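You operate a simulated robot arm through the tools that you are given. There is no shell and no other tool.

You are at the controls of a simulated robot arm. One attempt, no reset.

Task
Scrub the crust off the cold griddle plate, then lay the cover on.
Fine: wet the orange brush at the sponge dish and put it back; the round steel cover lies flat on the middle. Set down upright: orange scrubbing brush. What is to be rubbed or washed off counts as gone when no trace of it is left.

Only the result counts: the job must be done as asked and must still hold three seconds after the hand-in. Knocking over, shifting, dropping, spilling or breaking anything else fails it. Lids that push on must go on centred and level and be pressed home; caps that screw on are set level and turned clockwise until they are tight.

Robot
A 7-joint arm with a fingered hand, fixed in place. Base frame: the origin is on the floor under the middle of its stand, x ahead of it, y to its left, z up; the work surface is at about z = 800. Units: mm, degrees, N and s.
With the tool pointing down near the work surface it reaches from about 340 to 720 mm from the base axis. Its first joint turns from -69.0 to 172.0 degrees. Payload 3.4 kg.
The TCP is the grasp point between the finger pads, 25 mm short of the fingertips. In the tool frame z runs along the fingers and y along their closing line. The gripper opens to 88 mm; its body begins 29 mm behind the TCP. The gripper is a hand of 4 fingers: y runs from the thumb to the fingers, the wrist lies at [-13, -97, -162] in the tool frame, and closing takes about 1.5 s.
Orientation is that of the tool frame in the base frame, as a unit quaternion [w, x, y, z]. With the fingers straight down and the wrist toward the robot, the tool's x, y and z point along [0, 1, 0], [1, 0, 0] and [0, 0, -1] of the base frame.

Tools
- The arm moves only by the tool servo_tool. Its argument "moves" is one flat list of numbers, 6 for each row, row after row: the shift along the tool's x, y, z in units of 50 mm (1.0 is 50 mm), then the turn, a rotation vector about the tool's x, y, z in units of 6 degrees (1.0 is 6 degrees). In form: [tx, ty, tz, rx, ry, rz, tx, ty, tz, rx, ry, rz, ...]. A call has 1 to 20 rows; each row shifts and turns the commanded pose from where the row before left it, along the tool's axes as they then stand. "claw" is the finger opening in mm, from 0 to 88, set as the call begins (left out, the last holds). A call with a number of a shift or a turn outside -1 to 1 is refused whole. Rows are played at 5 a second. More than 50 mm and 8.6 degrees between two rows, or a gripper value outside its range, and nothing of the call is played. Where a pose cannot be reached the arm comes as near as it can. A force on the tool above 40 N (or 10 N above the force at the start of the call, whichever is more), or a blocked arm, ends the call early, and 0.2 s more pass. Each finger travels about 108 mm/s and halts on what it meets, pressing with about 24 N; the grip force reading is that of the motor and also rises with nothing between the fingers. The clock runs only during rows and for 0.2 s after the last one: add rows that do not move to give the fingers time. The reply holds the time, the measured pose of the TCP, the force on the tool along the base axes, the opening and the grip force, in the units named above and with some noise, with the torque about the TCP (base axes, N m) and any sound that the robot's microphone picked up, and new pictures: "views" is both (left out), scene, wrist or none.
- Cameras (640 x 400 px; columns grow to the right, rows downward): "scene" is fixed at [396.8, -502.1, 1445.1]; the picture's right is [0.96, -0.26, 0.00], its down [-0.22, -0.79, -0.57] and it looks along [0.15, 0.55, -0.82] (base axes); focal length 374 px, centre (320, 200). "wrist" rides on the gripper at [64, -83, -98] in the tool frame; the picture's right is [-0.62, 0.37, -0.69], its down [-0.71, -0.63, 0.30] and it looks along [-0.32, 0.68, 0.65] (tool axes); focal length 265 px, centre (320, 200). There is no depth. A picture from a camera that has moved, and an enlarged one, comes with that camera's place and axes in the base frame and with its lens. The place of the scene camera against the robot may be out by one fixed shift of up to 12 mm in any direction.
- raise_lower(by): slides the trunk up (or, below 0, down) by that many mm; the arm rides with it, the base frame stays. It gives what a move gives, with no picture.
- curl_fingers(index, middle, ring, thumb_bend, thumb_turn): sets how far each is bent, from 0 (flat) to 100 (curled in); at 30 the hand is open as for a grip, at 70 the pads meet at the TCP. One left out holds its place. A second passes; each finger stops where it meets its share of the squeeze, and holds until it gets a number again. A gripper value or a shape takes the hand back. It gives what a move gives, with no picture; readings hold the bend of each and the force on the fingers (four entries, about 0 where the hand has none), thumb and palm. thumb_turn goes from beside the hand (0) to across from the fingers (100), as for a grip.
- grasp_type(shape): the hand has 4 fingers and takes this shape, open, in about a second: jaw (thumb against the fingers, like two jaws); tri (thumb and two fingers); tip (a fingertip pinch); poke (one finger out to press); point (the index stretched); flat (the hand flat); cup (the hand cupped); fist (a fist). The gripper value then closes the fingers along that shape, each until it touches; the sizes above hold for jaw. It gives what a move gives, with no picture.
- enlarge(camera, box): a new picture of the part [left, top, right, bottom] of that camera's present view, enlarged. The clock stands still meanwhile.
- finish_job(): hands the job in; it is judged then, once.

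Places have to be worked out from the pictures, the camera data and where the tool is seen. Open the gripper and draw the arm clear of the work before you hand the job in, unless the task says otherwise.

The tools are called as a command line: name --argument value ..., lists and objects as JSON in quotes. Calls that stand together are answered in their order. servo_tool: Moves the arm, as the interface text tells. Its arguments: {"type":"object","properties":{"moves":{"type":"array","items":{"type":"number"}},"claw":{"type":"number"},"views":{"type":"string","enum":["both","scene","wrist","none"]}},"required":["moves"]} The other tools are called the same way: raise_lower (by) moves the trunk up or down; grasp_type (shape) gives the hand a shape; curl_fingers (index, middle, ring, thumb_bend, thumb_turn) moves the fingers one by one; enlarge (camera, box) takes an enlarged picture of a part of a camera's view; finish_job () hands the job in.

At the start:

```text
t: 0.0
eef_pos: [400.8, -220.4, 1110.7]
orientation: [0.0, 0.707, 0.707, 0.0]
ft_force: [0.6, -0.1, -0.6]
wrist_torque: [0.0, -0.01, -0.02]
width: 87.3
grasp_force: 0.1
shape: jaw
bend: [30.0, 30.0, 30.0, 30.0, 98.0]
finger forces: [0.0, 0.1, 0.0, 0.1, 0.1, 0.0]
trunk travel left (down, up): [-700.0, 140.0]
```

scene: 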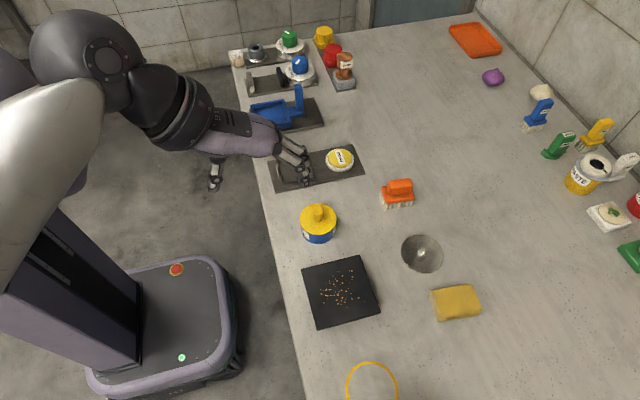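
wrist: 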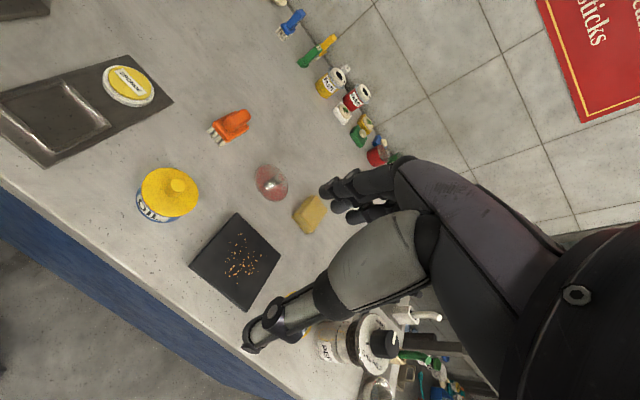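

I'll start by looking closer at the work area: the griddle, the orange brush, the steel cover and the sponge.

enlarge --camera "scene" --box '[280, 160, 500, 340]'

enlarge --camera "scene" --box '[370, 165, 450, 215]'

enlarge --camera "scene" --box '[380, 220, 500, 330]'

enlarge --camera "wrist" --box '[180, 90, 340, 320]'

```text
2.22 times, centred on (390, 250) of scene
camera zoom: at [396.8, -502.1, 1445.1], right [0.96, -0.26, 0.0], down [-0.22, -0.79, -0.57], along [0.15, 0.55, -0.82], focal length 830 px, centre (164, 89)
```

zoom: 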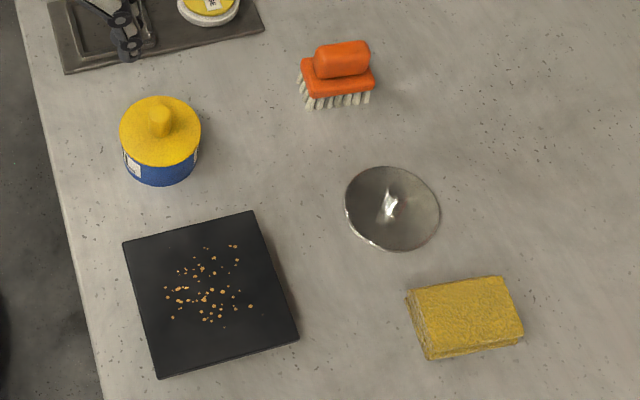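

```text
8.00 times, centred on (410, 190) of scene
camera zoom: at [396.8, -502.1, 1445.1], right [0.96, -0.26, 0.0], down [-0.22, -0.79, -0.57], along [0.15, 0.55, -0.82], focal length 2989 px, centre (-400, 280)
```

zoom: 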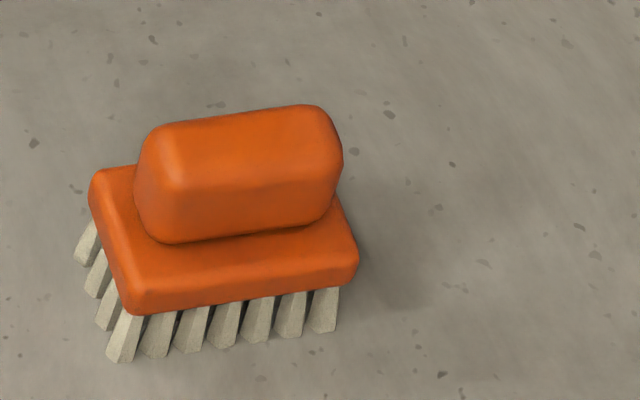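

```text
3.64 times, centred on (440, 275) of scene
camera zoom: at [396.8, -502.1, 1445.1], right [0.96, -0.26, 0.0], down [-0.22, -0.79, -0.57], along [0.15, 0.55, -0.82], focal length 1359 px, centre (-116, -73)
```

zoom: 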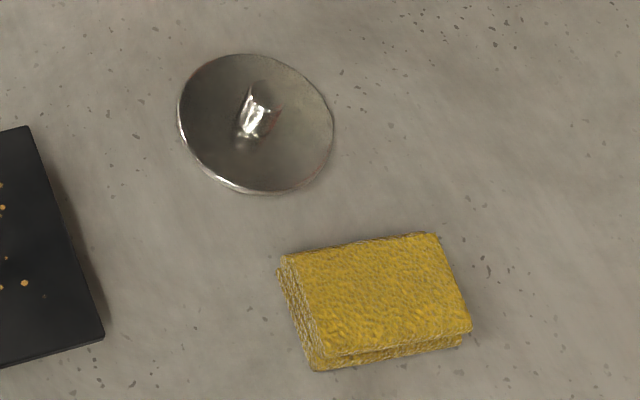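

```text
1.74 times, centred on (260, 205) of wrist
camera zoom: at [318.1, -156.8, 1207.1], right [0.37, -0.62, 0.69], down [-0.63, -0.71, -0.3], along [0.68, -0.32, -0.65], focal length 462 px, centre (424, 191)
```

zoom: 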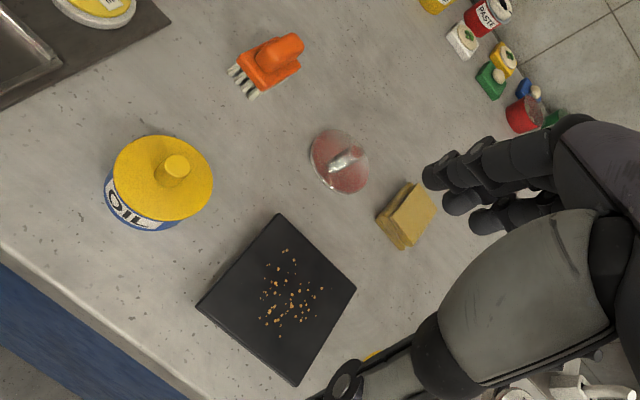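

The griddle appears to be an axis-aligned 112 mm square near (495,-273), the brush near (664,-115). I still need to identify the "sponge dish", so I look at the remaining regions.

enlarge --camera "scene" --box '[500, 80, 640, 280]'

enlarge --camera "scene" --box '[220, 10, 380, 200]'

enlarge --camera "scene" --box '[300, 330, 440, 400]'

enlarge --camera "wrist" --box '[240, 280, 480, 400]'

enlarge --camera "wrist" --box '[260, 0, 420, 180]'

```text
2.00 times, centred on (570, 180) of scene
camera zoom: at [396.8, -502.1, 1445.1], right [0.96, -0.26, 0.0], down [-0.22, -0.79, -0.57], along [0.15, 0.55, -0.82], focal length 747 px, centre (-180, 240)
```

zoom: 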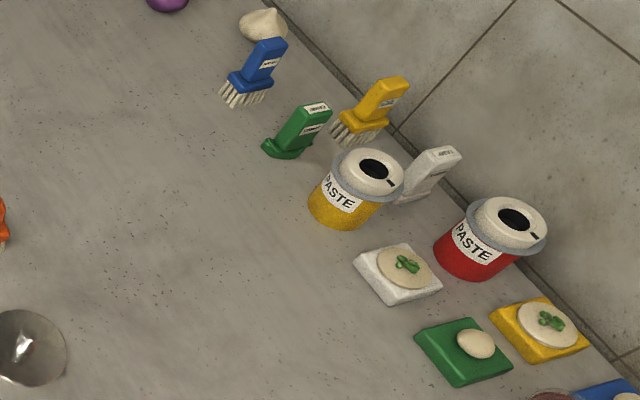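

```text
2.11 times, centred on (300, 105) of scene
camera zoom: at [396.8, -502.1, 1445.1], right [0.96, -0.26, 0.0], down [-0.22, -0.79, -0.57], along [0.15, 0.55, -0.82], focal length 787 px, centre (362, 400)
```

zoom: 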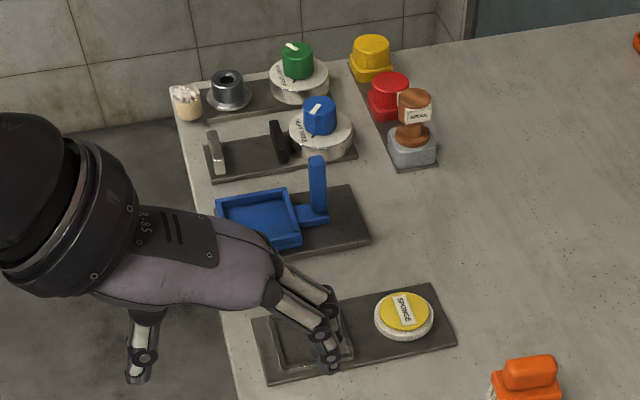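

```text
4.57 times, centred on (370, 365) of scene
camera zoom: at [396.8, -502.1, 1445.1], right [0.96, -0.26, 0.0], down [-0.22, -0.79, -0.57], along [0.15, 0.55, -0.82], focal length 1708 px, centre (91, -554)
```

zoom: 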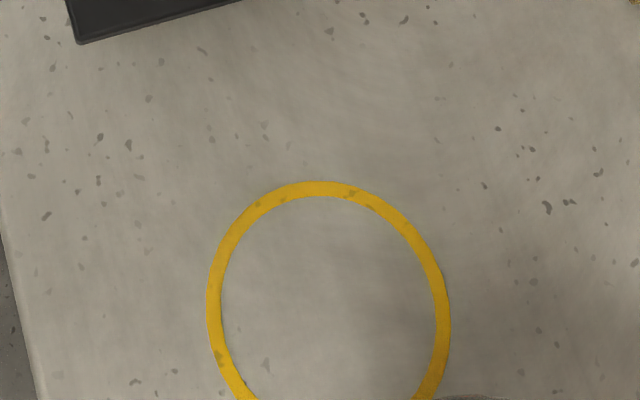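

```text
2.67 times, centred on (360, 340) of wrist
camera zoom: at [318.1, -156.8, 1207.1], right [0.37, -0.62, 0.69], down [-0.63, -0.71, -0.3], along [0.68, -0.32, -0.65], focal length 708 px, centre (213, -173)
```

zoom: 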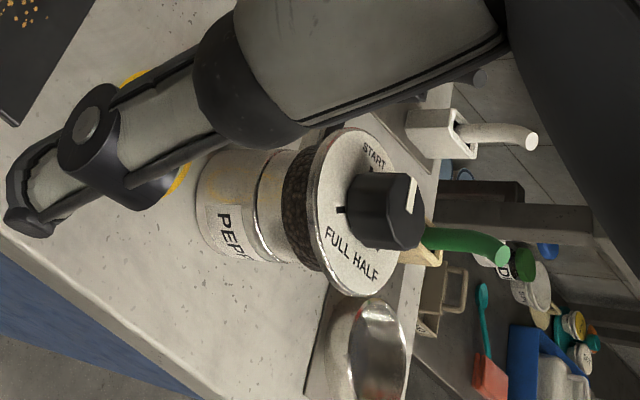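

```text
2.22 times, centred on (340, 90) of wrist
camera zoom: at [318.1, -156.8, 1207.1], right [0.37, -0.62, 0.69], down [-0.63, -0.71, -0.3], along [0.68, -0.32, -0.65], focal length 590 px, centre (276, 444)
```

zoom: 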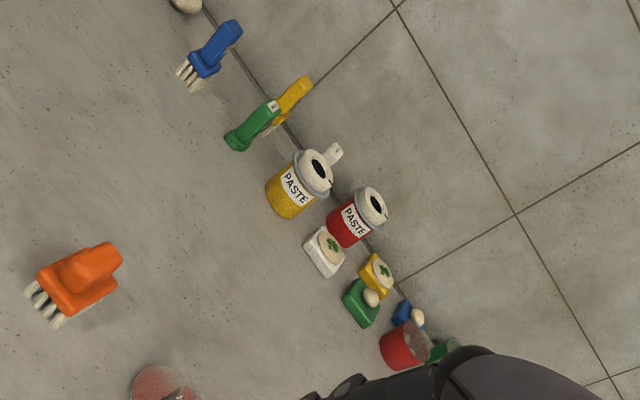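

There is a station labelled "SPONGE" by the hand; I enlarge it to understand what it is.

enlarge --camera "scene" --box '[260, 135, 372, 200]'

enlarge --camera "wrist" --box '[0, 40, 190, 190]'

enlarge --camera "scene" --box '[240, 60, 340, 140]'

```text
5.71 times, centred on (316, 168) of scene
camera zoom: at [396.8, -502.1, 1445.1], right [0.96, -0.26, 0.0], down [-0.22, -0.79, -0.57], along [0.15, 0.55, -0.82], focal length 2135 px, centre (343, 386)
```

zoom: 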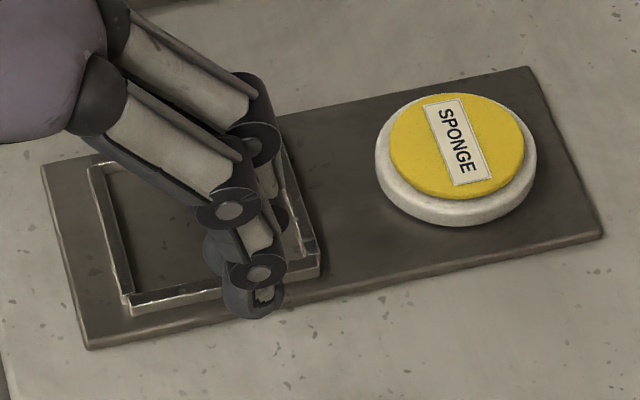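

```text
2.67 times, centred on (95, 115) of wrist
camera zoom: at [318.1, -156.8, 1207.1], right [0.37, -0.62, 0.69], down [-0.63, -0.71, -0.3], along [0.68, -0.32, -0.65], focal length 708 px, centre (920, 427)
```

zoom: 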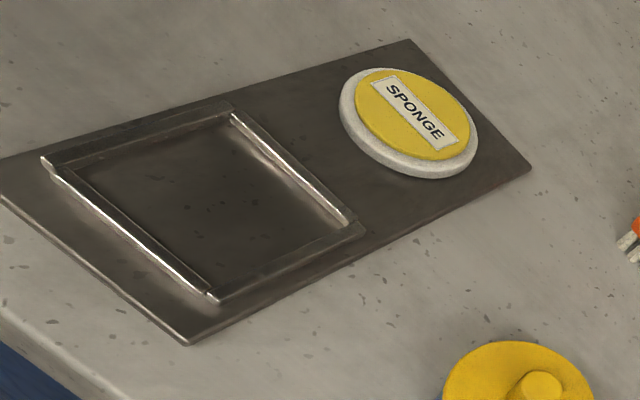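

```text
5.00 times, centred on (290, 100) of scene
camera zoom: at [396.8, -502.1, 1445.1], right [0.96, -0.26, 0.0], down [-0.22, -0.79, -0.57], along [0.15, 0.55, -0.82], focal length 1868 px, centre (470, 700)
```

zoom: 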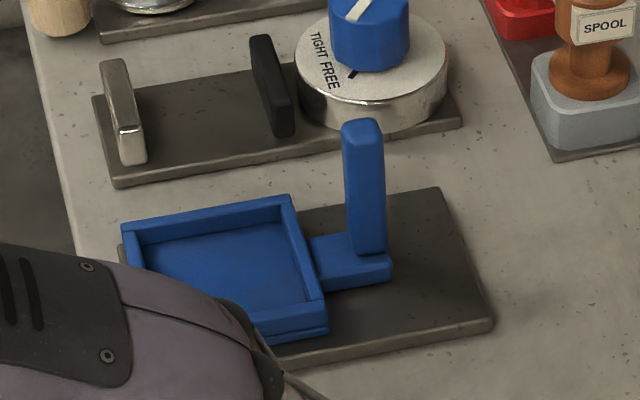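

The "SPONGE" pad in its white dish (about (584,19)) is the wetting place; the brush handle runs along x at roughly (668,-108), the cover is near (667,-243). I move above the brush at safe height, then turn the hand so that the fingers close across the narrow handle, and look with the wrist camera.

servo_tool --moves '[0.351, 0.797, 0.2, 0, 0, 0, 0.351, 0.797, 0.2, 0, 0, 0, 0.351, 0.797, 0.2, 0, 0, 0, 0.351, 0.797, 0.2, 0, 0, 0, 0.351, 0.797, 0.2, 0, 0, 0, 0.351, 0.797, 0.2, 0, 0, 0, 0, 0, 0, 0, 0, 0]' --views "wrist"

```text
t: 1.6
eef_pos: [639.7, -115.6, 1049.0]
orientation: [0.0, 0.707, 0.707, 0.0]
ft_force: [0.8, -1.2, 0.8]
wrist_torque: [0.02, -0.02, -0.03]
width: 87.6
grasp_force: 0.0
shape: jaw
bend: [30.0, 30.0, 30.0, 30.0, 98.0]
finger forces: [0.1, 0.0, 0.0, 0.0, 0.0, 0.0]
trunk travel left (down, up): [-700.0, 140.0]
camera wrist: at [557.7, -52.1, 1146.2], right [0.37, -0.62, 0.69], down [-0.63, -0.71, -0.31], along [0.68, -0.32, -0.65], focal length 265 px, centre (320, 200)
```

wrist: 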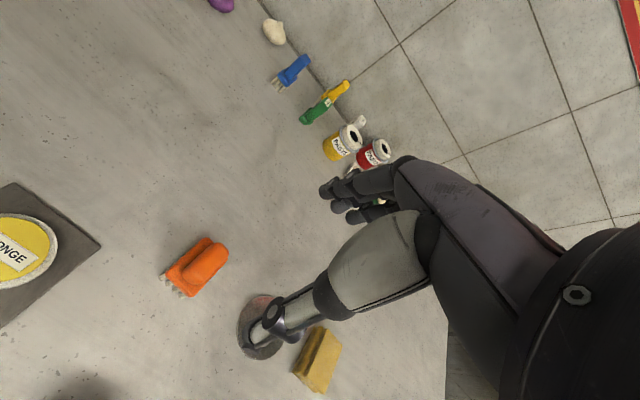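

Pose reached exactly. The wrist ray puts the brush near (660,-113). Now I turn the hand 96° about its axis in place, staying high.

servo_tool --moves '[0, 0, 0, 0, 0, 1, 0, 0, 0, 0, 0, 1, 0, 0, 0, 0, 0, 1, 0, 0, 0, 0, 0, 1, 0, 0, 0, 0, 0, 1, 0, 0, 0, 0, 0, 1, 0, 0, 0, 0, 0, 1, 0, 0, 0, 0, 0, 1, 0, 0, 0, 0, 0, 1, 0, 0, 0, 0, 0, 1, 0, 0, 0, 0, 0, 1, 0, 0, 0, 0, 0, 1, 0, 0, 0, 0, 0, 1, 0, 0, 0, 0, 0, 1, 0, 0, 0, 0, 0, 1, 0, 0, 0, 0, 0, 1, 0, 0, 0, 0, 0, 0]'

```text
t: 5.2
eef_pos: [613.6, -118.8, 1046.2]
orientation: [0.0, 0.999, -0.053, 0.0]
ft_force: [0.5, -0.5, -0.5]
wrist_torque: [0.02, -0.01, -0.02]
width: 87.6
grasp_force: 0.0
shape: jaw
bend: [30.0, 30.0, 30.0, 30.0, 98.0]
finger forces: [0.1, 0.1, 0.1, 0.0, 0.1, 0.0]
out of reach, approached as far as the arm can: row 14, 15, 16
trunk travel left (down, up): [-700.0, 140.0]
camera wrist: at [686.0, -42.8, 1143.0], right [-0.65, -0.3, 0.69], down [-0.64, 0.7, -0.3], along [-0.4, -0.65, -0.65], focal length 265 px, centre (320, 200)
```

scene: 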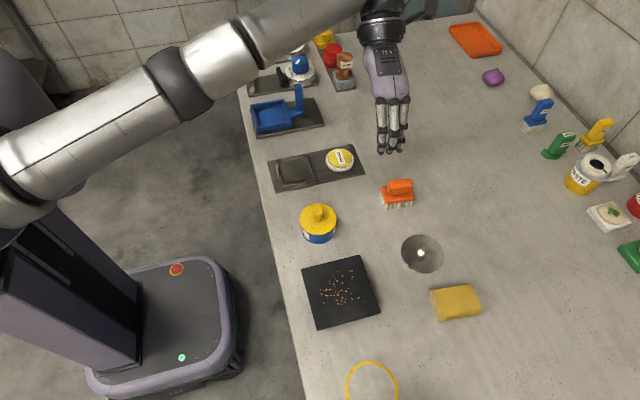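
wrist: 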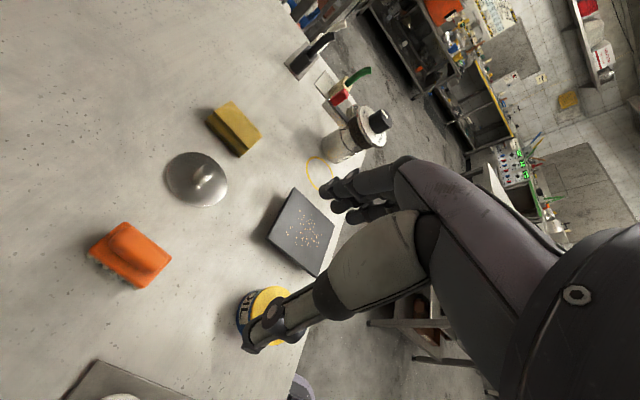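

The 96° turn leaves the arm slightly short (wrist reach ~613 mm). Tilting about the closing line will gain reach. First I look at the brush, cover and griddle from this viewpoint.

enlarge --camera "wrist" --box '[60, 190, 220, 310]'

enlarge --camera "wrist" --box '[150, 90, 270, 210]'

enlarge --camera "wrist" --box '[230, 140, 370, 290]'

```text
3.33 times, centred on (140, 250) of wrist
camera zoom: at [686.0, -42.8, 1143.0], right [-0.65, -0.3, 0.69], down [-0.64, 0.7, -0.3], along [-0.4, -0.65, -0.65], focal length 885 px, centre (920, 33)
```

zoom: 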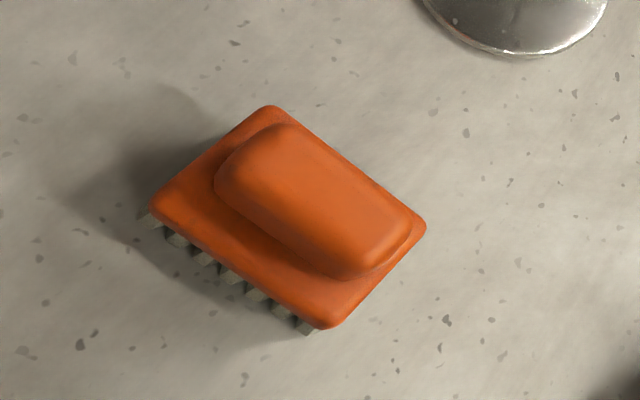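

```text
3.33 times, centred on (210, 150) of wrist
camera zoom: at [686.0, -42.8, 1143.0], right [-0.65, -0.3, 0.69], down [-0.64, 0.7, -0.3], along [-0.4, -0.65, -0.65], focal length 885 px, centre (687, 367)
```

zoom: 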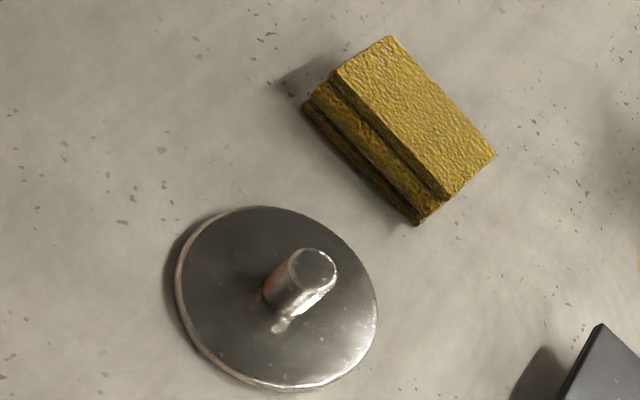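

```text
2.67 times, centred on (300, 215) of wrist
camera zoom: at [686.0, -42.8, 1143.0], right [-0.65, -0.3, 0.69], down [-0.64, 0.7, -0.3], along [-0.4, -0.65, -0.65], focal length 708 px, centre (373, 160)
```

zoom: 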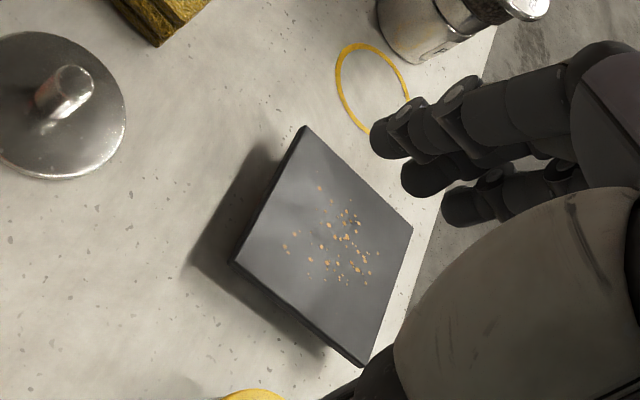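

I enlarge the griddle and its edge to judge its thickness and height.

enlarge --camera "wrist" --box '[255, 185, 335, 285]'

enlarge --camera "scene" --box '[295, 250, 385, 335]'

```text
4.00 times, centred on (295, 235) of wrist
camera zoom: at [686.0, -42.8, 1143.0], right [-0.65, -0.3, 0.69], down [-0.64, 0.7, -0.3], along [-0.4, -0.65, -0.65], focal length 1062 px, centre (420, 60)
```

zoom: 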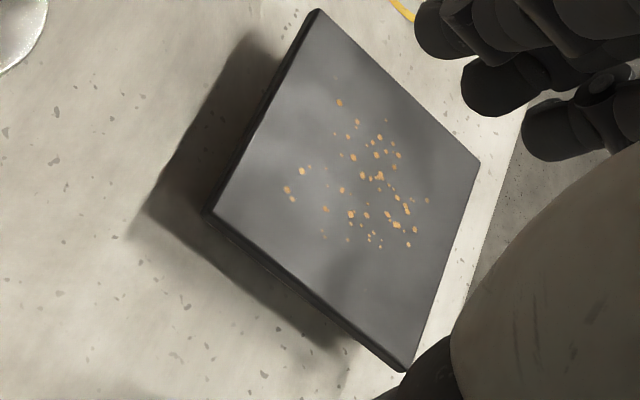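

```text
4.71 times, centred on (340, 292) of scene
camera zoom: at [396.8, -502.1, 1445.1], right [0.96, -0.26, 0.0], down [-0.22, -0.79, -0.57], along [0.15, 0.55, -0.82], focal length 1758 px, centre (226, -235)
```

zoom: 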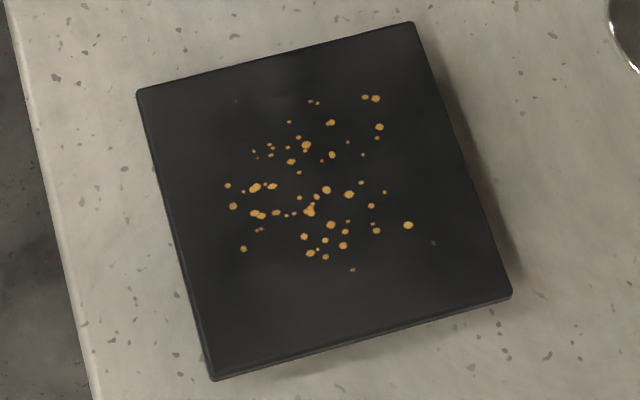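

The plate top seems to be around z≈820 (slab, maybe on feet). Now I tilt 18° about the closing line so the wrist comes back into reach, and check the pose.

servo_tool --moves '[0, 0, 0, 0, 1, 0, 0, 0, 0, 0, 1, 0, 0, 0, 0, 0, 1, 0, 0, 0, 0, 0, 0, 0]' --views "wrist"

```text
t: 6.2
eef_pos: [612.2, -118.7, 1046.5]
orientation: [0.007, 0.986, -0.053, 0.157]
ft_force: [-0.3, 0.2, 0.5]
wrist_torque: [0.01, 0.02, -0.03]
width: 88.0
grasp_force: 0.0
shape: jaw
bend: [30.0, 30.0, 30.0, 30.0, 98.0]
finger forces: [0.0, 0.0, 0.0, 0.1, 0.0, 0.0]
out of reach, approached as far as the arm can: row 1
trunk travel left (down, up): [-700.0, 140.0]
camera wrist: at [652.5, -40.0, 1158.9], right [-0.84, -0.28, 0.47], down [-0.51, 0.69, -0.51], along [-0.18, -0.67, -0.72], focal length 265 px, centre (320, 200)
```

wrist: 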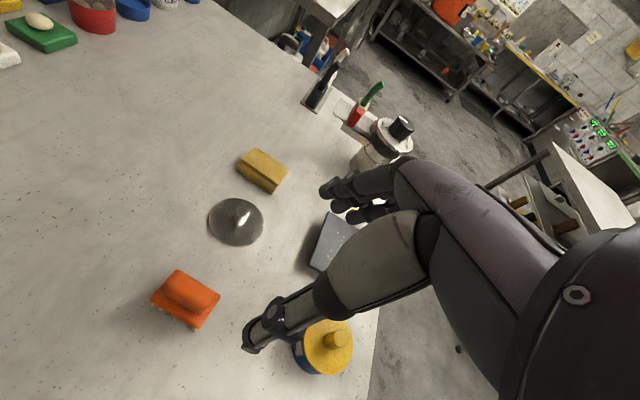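

Commanded pose is now equal to the measured one. I descend toward the brush to about z=930 for a close look.

servo_tool --moves '[0.03, -0.04, 0.827, 0, 0, 0, 0.03, -0.04, 0.827, 0, 0, 0, 0.03, -0.04, 0.827, 0, 0, 0, 0, 0, 0, 0, 0, 0]'

enlarge --camera "wrist" --box '[120, 200, 320, 325]'

```text
t: 7.2
eef_pos: [654.4, -116.0, 929.1]
orientation: [0.009, 0.986, -0.052, 0.156]
ft_force: [1.0, 0.1, -0.1]
wrist_torque: [-0.02, -0.01, 0.02]
width: 87.8
grasp_force: 0.2
shape: jaw
bend: [30.0, 30.0, 30.0, 30.0, 98.0]
finger forces: [0.0, 0.1, 0.1, 0.1, 0.1, 0.0]
trunk travel left (down, up): [-700.0, 140.0]
camera wrist: at [694.7, -37.6, 1042.4], right [-0.84, -0.28, 0.47], down [-0.52, 0.69, -0.51], along [-0.18, -0.67, -0.72], focal length 265 px, centre (320, 200)
```

scene: 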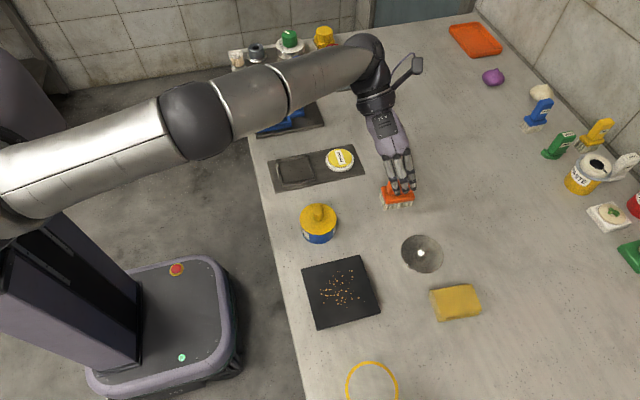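
wrist: 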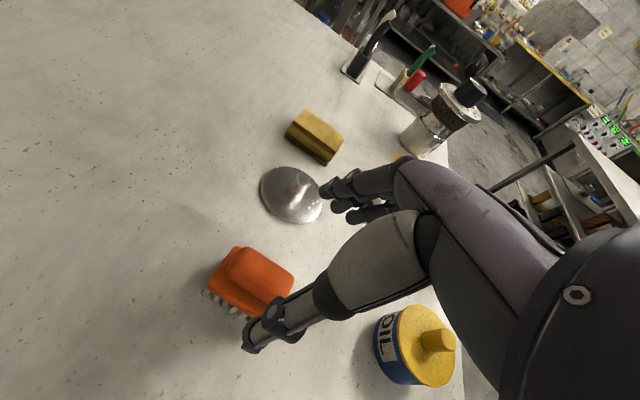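

```text
3.20 times, centred on (220, 262) of wrist
camera zoom: at [694.7, -37.6, 1042.4], right [-0.84, -0.28, 0.47], down [-0.52, 0.69, -0.51], along [-0.18, -0.67, -0.72], focal length 849 px, centre (640, 0)
```

zoom: 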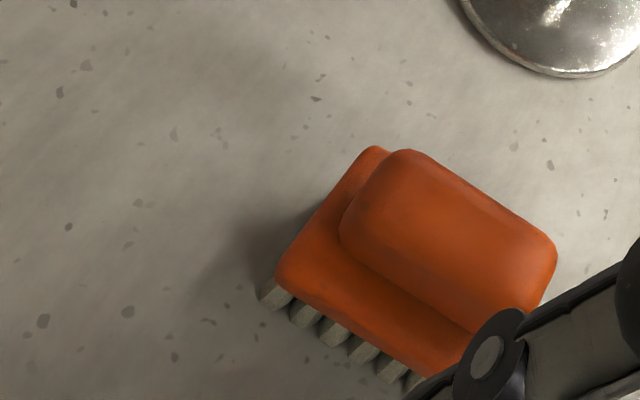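

From this close view the handle is centred near (668,-118) with yaw about -4°, block top near z≈829 and handle top near z≈855. I shift over it at z≈905 and reduce the tilt to about 9° to see if it is still in reach.

servo_tool --moves '[0.112, 0.012, 0.544, 0, 0, 0, 0, 0, 0, 0, -0.75, 0, 0, 0, 0, 0, -0.75, -0.33, 0, 0, 0, 0, 0, 0]'

enlarge --camera "scene" --box '[350, 130, 450, 220]'

```text
t: 8.2
eef_pos: [655.1, -118.6, 906.3]
orientation: [0.006, 0.996, -0.036, 0.077]
ft_force: [0.0, -0.1, -0.6]
wrist_torque: [0.0, -0.02, 0.01]
width: 87.7
grasp_force: 0.1
shape: jaw
bend: [30.0, 30.0, 30.0, 30.0, 98.0]
finger forces: [0.0, 0.1, 0.0, 0.1, 0.0, 0.1]
out of reach, approached as far as the arm can: row 2, 3
trunk travel left (down, up): [-700.0, 140.0]
camera wrist: at [709.9, -39.3, 1013.0], right [-0.74, -0.31, 0.59], down [-0.61, 0.67, -0.42], along [-0.27, -0.67, -0.69], focal length 265 px, centre (320, 200)
```

scene: 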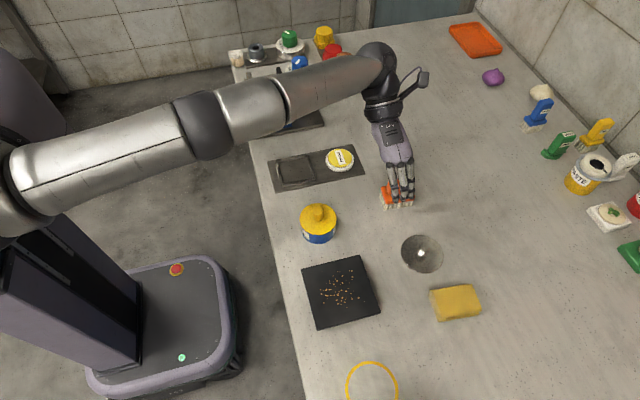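
wrist: 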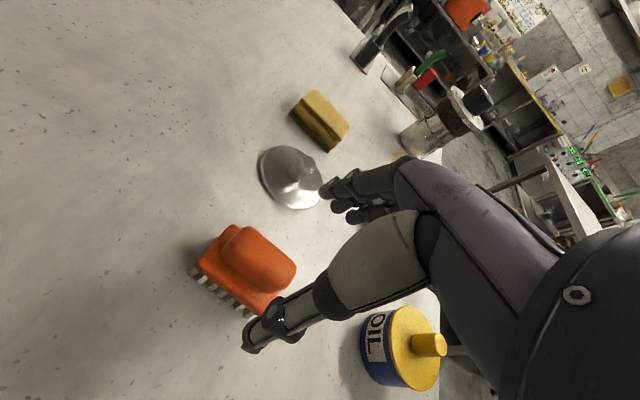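

```text
4.44 times, centred on (400, 175) of scene
camera zoom: at [396.8, -502.1, 1445.1], right [0.96, -0.26, 0.0], down [-0.22, -0.79, -0.57], along [0.15, 0.55, -0.82], focal length 1661 px, centre (-36, 311)
```

zoom: 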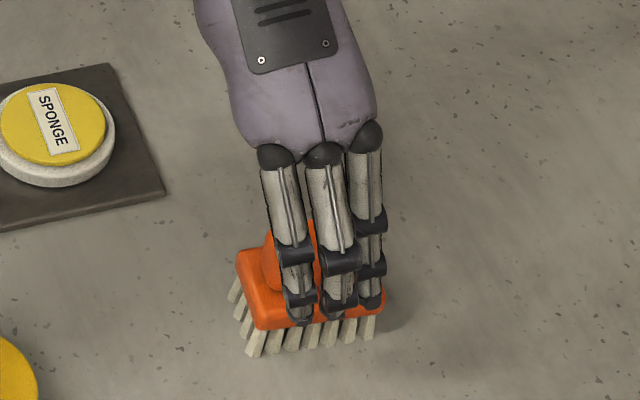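

With 9° tilt the limit is x≈655; 15° tilt will let me reach about x=667. I tilt back up to 15° and lower to z≈880 over the handle.

servo_tool --moves '[0, 0, 0, 0, 1, 0, 0.034, -0.034, 0.554, 0, 0, 0, 0, 0, 0, 0, 0, 0]'

enlarge --camera "wrist" --box '[180, 190, 380, 360]'

enlarge --camera "scene" --box '[360, 140, 440, 220]'

```text
t: 9.0
eef_pos: [662.1, -120.0, 880.8]
orientation: [0.007, 0.991, -0.035, 0.131]
ft_force: [0.5, 0.0, -0.1]
wrist_torque: [-0.01, 0.02, 0.0]
width: 88.0
grasp_force: 0.1
shape: jaw
bend: [30.0, 30.0, 30.0, 30.0, 98.0]
finger forces: [0.0, 0.0, 0.1, 0.0, 0.1, 0.1]
trunk travel left (down, up): [-700.0, 140.0]
camera wrist: at [705.2, -39.3, 991.1], right [-0.8, -0.31, 0.51], down [-0.56, 0.67, -0.48], along [-0.19, -0.68, -0.71], focal length 265 px, centre (320, 200)
```

scene: 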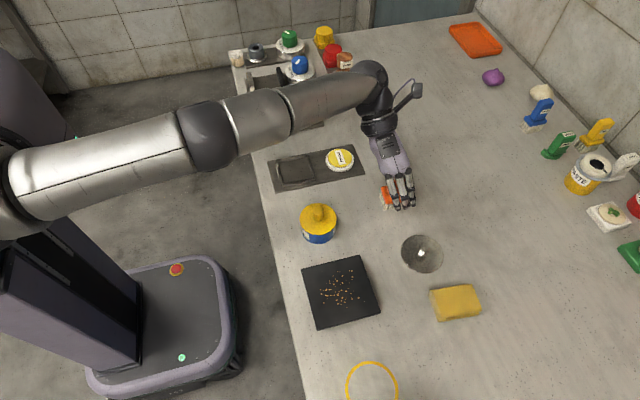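
wrist: 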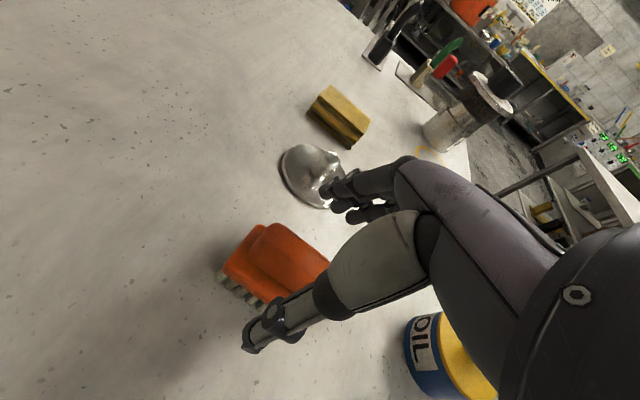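

```text
2.35 times, centred on (280, 275) of wrist
camera zoom: at [705.2, -39.3, 991.1], right [-0.8, -0.31, 0.51], down [-0.56, 0.67, -0.48], along [-0.19, -0.68, -0.71], focal length 624 px, centre (414, 24)
```

zoom: 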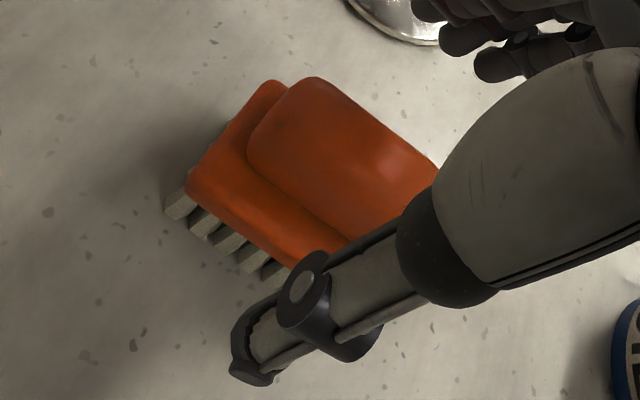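

```text
5.00 times, centred on (400, 180) of scene
camera zoom: at [396.8, -502.1, 1445.1], right [0.96, -0.26, 0.0], down [-0.22, -0.79, -0.57], along [0.15, 0.55, -0.82], focal length 1868 px, centre (-80, 300)
```

zoom: 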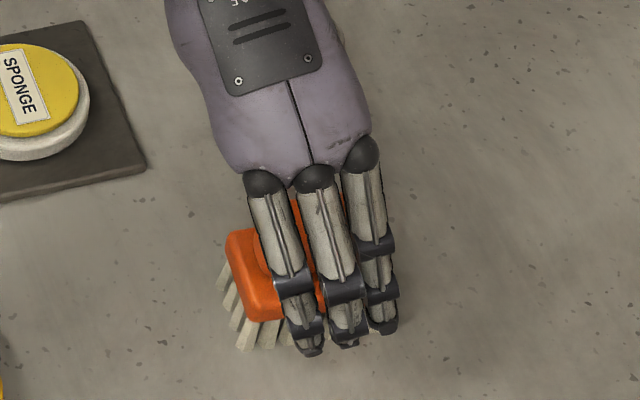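

The hand straddles the brush well; handle centre line is at y≈-117.5 at x=662. I lower to z≈856 with a small y correction and check before closing.

servo_tool --moves '[-0.057, -0.024, 0.244, 0, 0, 0, -0.057, -0.024, 0.244, 0, 0, 0, 0, 0, 0, 0, 0, 0]'

enlarge --camera "wrist" --box '[200, 190, 380, 360]'

enlarge --camera "scene" --box '[360, 150, 440, 220]'

```text
t: 9.8
eef_pos: [663.4, -116.6, 855.3]
orientation: [0.008, 0.991, -0.035, 0.13]
ft_force: [0.3, -0.3, 0.1]
wrist_torque: [-0.03, -0.01, 0.0]
width: 87.6
grasp_force: 0.1
shape: jaw
bend: [30.0, 30.0, 30.0, 30.0, 98.0]
finger forces: [0.0, 0.0, 0.0, 0.1, 0.0, 0.0]
trunk travel left (down, up): [-700.0, 140.0]
camera wrist: at [707.5, -36.0, 965.3], right [-0.8, -0.31, 0.51], down [-0.56, 0.67, -0.48], along [-0.19, -0.68, -0.71], focal length 265 px, centre (320, 200)
```

scene: 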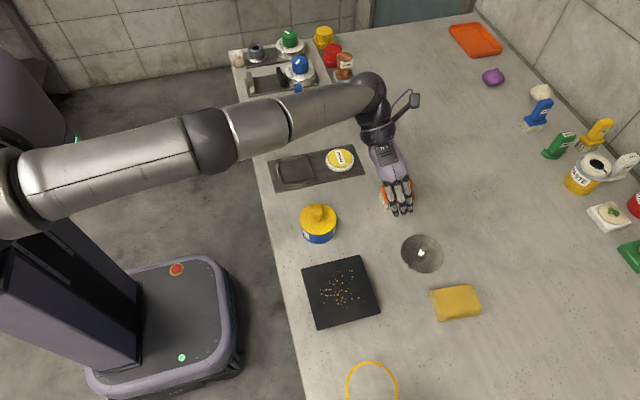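
wrist: 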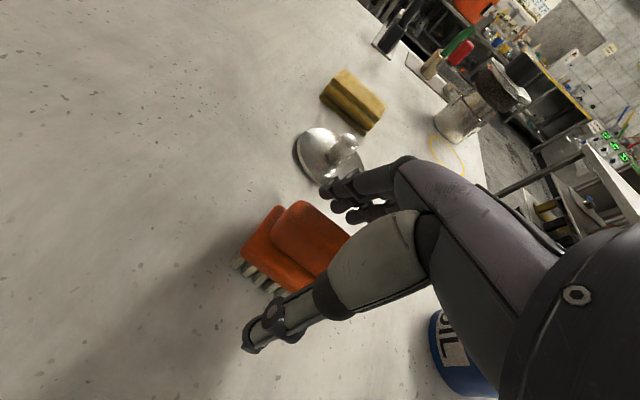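

```text
2.35 times, centred on (290, 275) of wrist
camera zoom: at [707.5, -36.0, 965.3], right [-0.8, -0.31, 0.51], down [-0.56, 0.67, -0.48], along [-0.19, -0.68, -0.71], focal length 624 px, centre (391, 24)
```

zoom: 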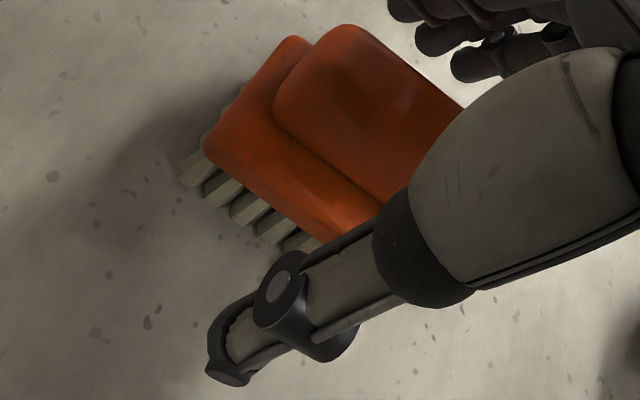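

```text
5.71 times, centred on (400, 185) of scene
camera zoom: at [396.8, -502.1, 1445.1], right [0.96, -0.26, 0.0], down [-0.22, -0.79, -0.57], along [0.15, 0.55, -0.82], focal length 2135 px, centre (-137, 286)
```

zoom: 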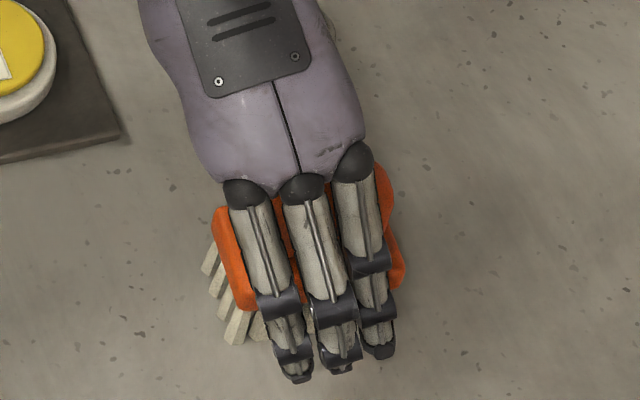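

The triangulated block top is z≈832 and handle top z≈860, centre y≈-117 at x=663: the TCP is well placed. I raise 2 mm so fingertips stay above the block, and close on the handle.

servo_tool --moves '[0, 0, -0.04, 0, 0, 0, 0, 0, 0, 0, 0, 0]' --views "none"

servo_tool --moves '[0, 0, 0, 0, 0, 0, 0, 0, 0, 0, 0, 0, 0, 0, 0, 0, 0, 0, 0, 0, 0, 0, 0, 0, 0, 0, 0, 0, 0, 0, 0, 0, 0, 0, 0, 0, 0, 0, 0, 0, 0, 0, 0, 0, 0, 0, 0, 0, 0, 0, 0, 0, 0, 0]' --claw 8

enlarge --camera "wrist" --box '[200, 190, 380, 360]'

enlarge --camera "scene" --box '[360, 150, 440, 220]'

```text
t: 10.4
eef_pos: [663.4, -116.2, 858.4]
orientation: [0.008, 0.991, -0.035, 0.13]
ft_force: [-0.1, -0.4, 0.8]
wrist_torque: [-0.02, 0.01, 0.01]
width: 88.1
grasp_force: 0.0
shape: jaw
bend: [30.0, 30.0, 30.0, 30.0, 98.0]
finger forces: [0.0, 0.0, 0.0, 0.0, 0.2, 0.1]
trunk travel left (down, up): [-700.0, 140.0]
```

```text
t: 12.4
eef_pos: [663.7, -115.8, 857.2]
orientation: [0.008, 0.991, -0.035, 0.131]
ft_force: [1.7, 0.3, 8.2]
wrist_torque: [0.0, -0.02, 0.07]
width: 24.0
grasp_force: 23.5
shape: jaw
bend: [74.0, 53.0, 52.0, 74.0, 100.0]
finger forces: [10.3, 9.9, 2.8, 0.1, 21.5, 0.1]
trunk travel left (down, up): [-700.0, 140.0]
camera wrist: at [706.4, -36.1, 968.8], right [-0.8, -0.31, 0.51], down [-0.56, 0.67, -0.48], along [-0.19, -0.68, -0.71], focal length 265 px, centre (320, 200)
```

scene: 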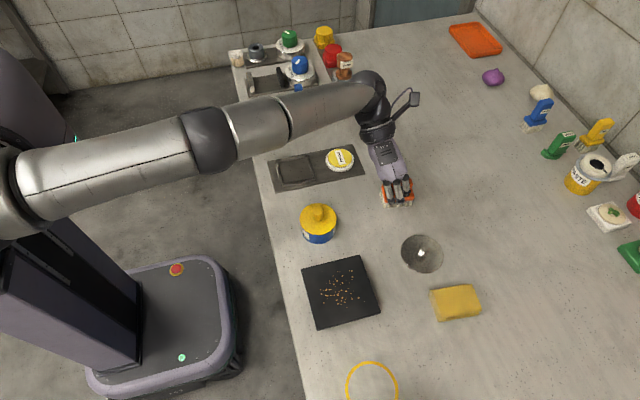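
wrist: 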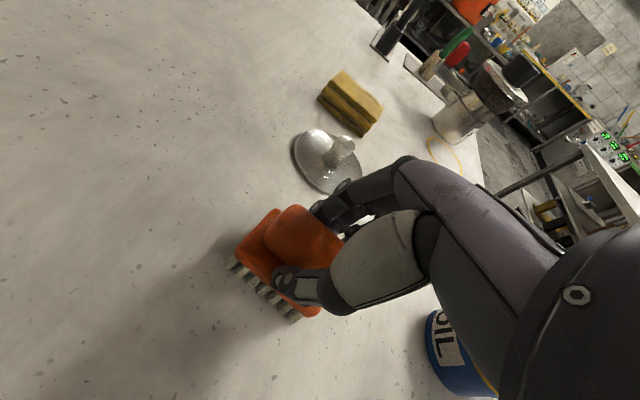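

```text
2.35 times, centred on (290, 275) of wrist
camera zoom: at [706.4, -36.1, 968.8], right [-0.8, -0.31, 0.51], down [-0.56, 0.67, -0.48], along [-0.19, -0.68, -0.71], focal length 624 px, centre (391, 24)
```

zoom: 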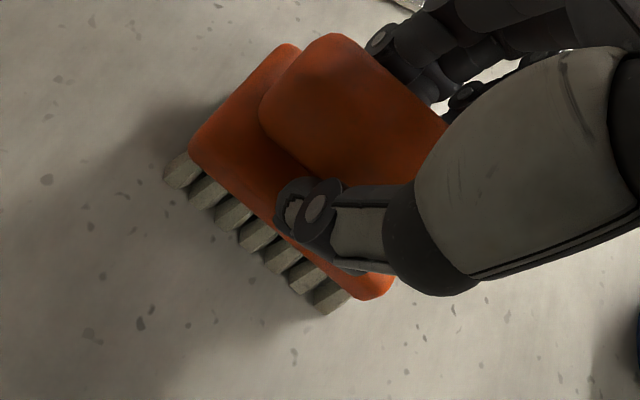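

```text
5.71 times, centred on (400, 185) of scene
camera zoom: at [396.8, -502.1, 1445.1], right [0.96, -0.26, 0.0], down [-0.22, -0.79, -0.57], along [0.15, 0.55, -0.82], focal length 2135 px, centre (-137, 286)
```

zoom: 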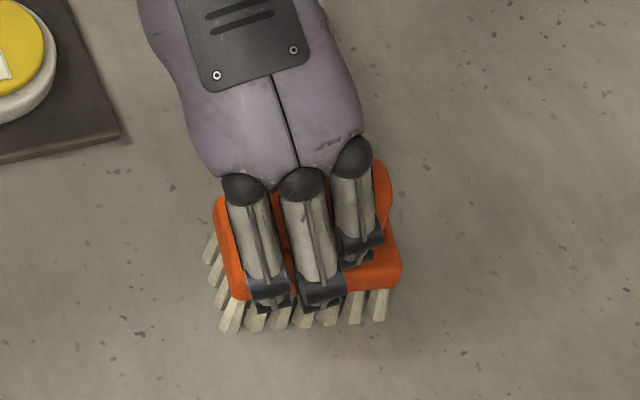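

Grip is firm (24 mm wide, 23.5 N, thumb and fingers all loaded). I note this put-back pose (663.5,-116,857.5) and lift gently straight up.

servo_tool --moves '[0.052, 0.001, -0.193, 0, 0, 0, 0.052, 0.001, -0.193, 0, 0, 0, 0.104, 0.002, -0.387, 0, 0, 0, 0.104, 0.002, -0.387, 0, 0, 0, 0, 0, 0, 0, 0, 0]'

enlarge --camera "wrist" --box '[200, 190, 380, 360]'

enlarge --camera "scene" --box '[350, 130, 450, 220]'

```text
t: 13.6
eef_pos: [663.4, -115.6, 917.2]
orientation: [0.008, 0.991, -0.036, 0.13]
ft_force: [0.2, 0.3, -0.7]
wrist_torque: [-0.01, 0.0, 0.0]
width: 23.2
grasp_force: 24.4
shape: jaw
bend: [74.0, 53.0, 53.0, 73.0, 100.0]
finger forces: [11.1, 7.3, 4.1, 0.0, 21.1, 0.1]
trunk travel left (down, up): [-700.0, 140.0]
camera wrist: at [706.8, -35.7, 1028.1], right [-0.8, -0.31, 0.51], down [-0.57, 0.67, -0.48], along [-0.19, -0.68, -0.71], focal length 265 px, centre (320, 200)
```

scene: 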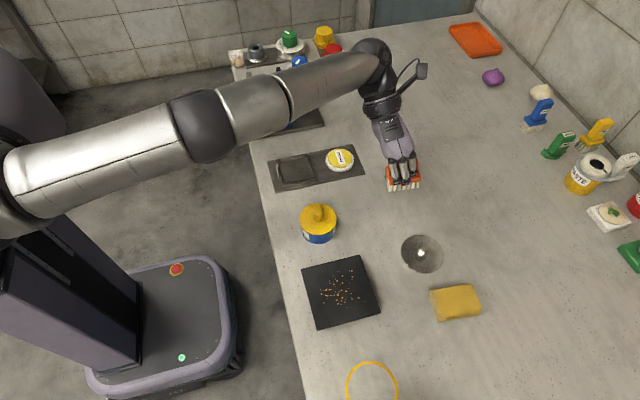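
wrist: 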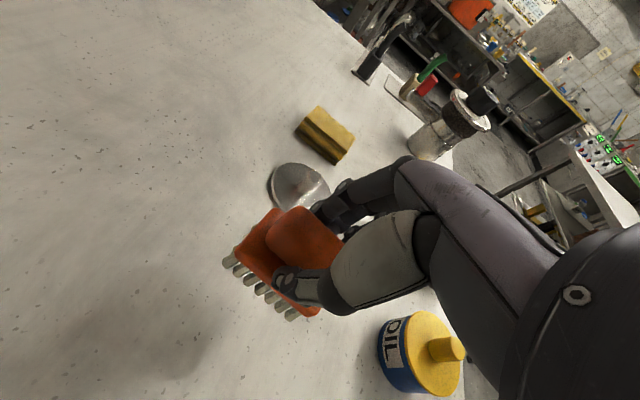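

```text
2.35 times, centred on (290, 275) of wrist
camera zoom: at [706.8, -35.7, 1028.1], right [-0.8, -0.31, 0.51], down [-0.57, 0.67, -0.48], along [-0.19, -0.68, -0.71], focal length 624 px, centre (391, 24)
```

zoom: 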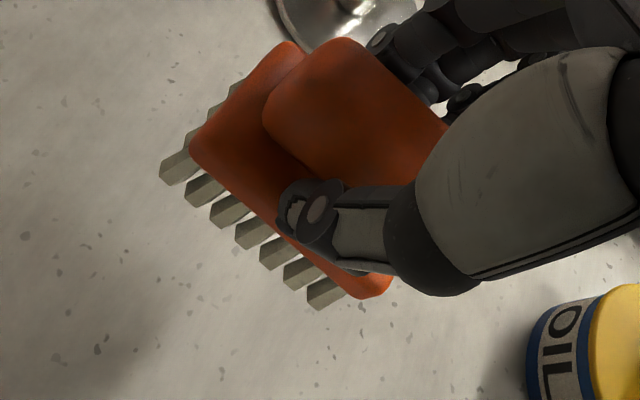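

```text
4.44 times, centred on (400, 175) of scene
camera zoom: at [396.8, -502.1, 1445.1], right [0.96, -0.26, 0.0], down [-0.22, -0.79, -0.57], along [0.15, 0.55, -0.82], focal length 1661 px, centre (-36, 311)
```

zoom: 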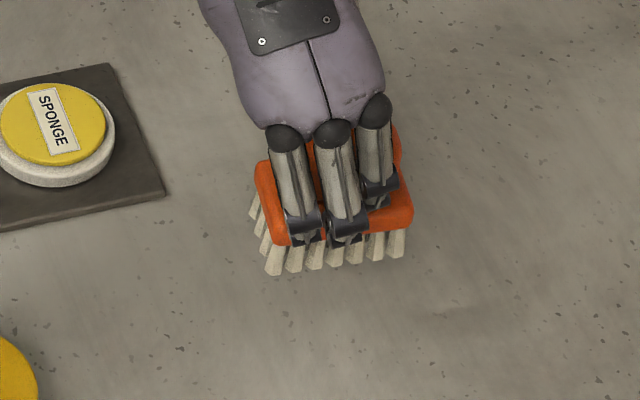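

The brush is held level and clear (bristle tips 57.5 mm under the TCP). The sponge pad is at about (586,11); I carry the brush there at the same height.

servo_tool --moves '[-0.352, -0.49, -0.097, 0, 0, 0, -0.352, -0.49, -0.097, 0, 0, 0, -0.352, -0.49, -0.097, 0, 0, 0, -0.352, -0.49, -0.097, 0, 0, 0, -0.352, -0.49, -0.097, 0, 0, 0, 0, 0, 0, 0, 0, 0]'

enlarge --camera "scene" --box '[290, 110, 410, 200]'

enlarge --camera "wrist" --box '[180, 170, 380, 360]'

```text
t: 15.0
eef_pos: [582.6, 11.5, 917.4]
orientation: [0.008, 0.991, -0.035, 0.131]
ft_force: [-0.5, 0.4, -1.5]
wrist_torque: [0.0, 0.0, -0.03]
width: 23.5
grasp_force: 23.5
shape: jaw
bend: [74.0, 53.0, 53.0, 73.0, 100.0]
finger forces: [10.7, 7.4, 3.5, 0.0, 20.6, 0.0]
trunk travel left (down, up): [-700.0, 140.0]
camera wrist: at [626.1, 91.6, 1027.8], right [-0.8, -0.31, 0.51], down [-0.56, 0.67, -0.48], along [-0.19, -0.68, -0.71], focal length 265 px, centre (320, 200)
```

scene: 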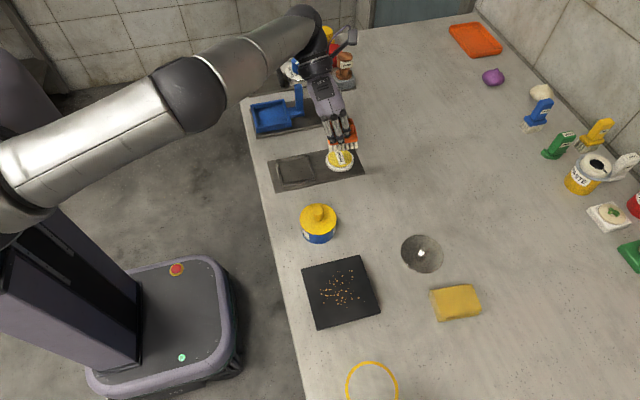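
wrist: 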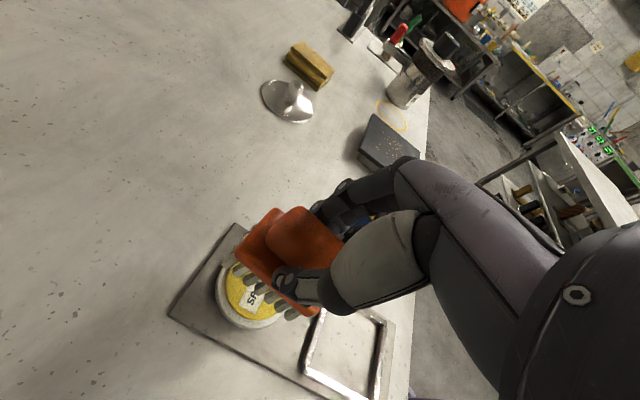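

```text
4.44 times, centred on (350, 155) of scene
camera zoom: at [396.8, -502.1, 1445.1], right [0.96, -0.26, 0.0], down [-0.22, -0.79, -0.57], along [0.15, 0.55, -0.82], focal length 1661 px, centre (187, 400)
```

zoom: 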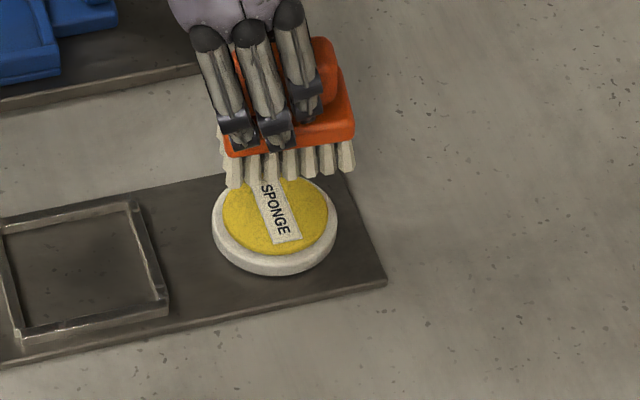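

```text
2.11 times, centred on (280, 265) of wrist
camera zoom: at [626.1, 91.6, 1027.8], right [-0.8, -0.31, 0.51], down [-0.56, 0.67, -0.48], along [-0.19, -0.68, -0.71], focal length 559 px, centre (404, 63)
```

zoom: 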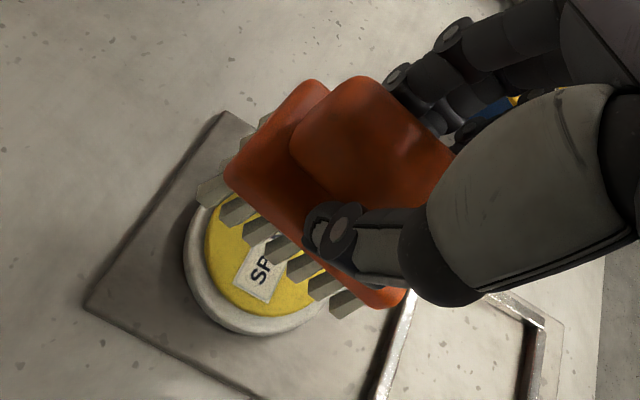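

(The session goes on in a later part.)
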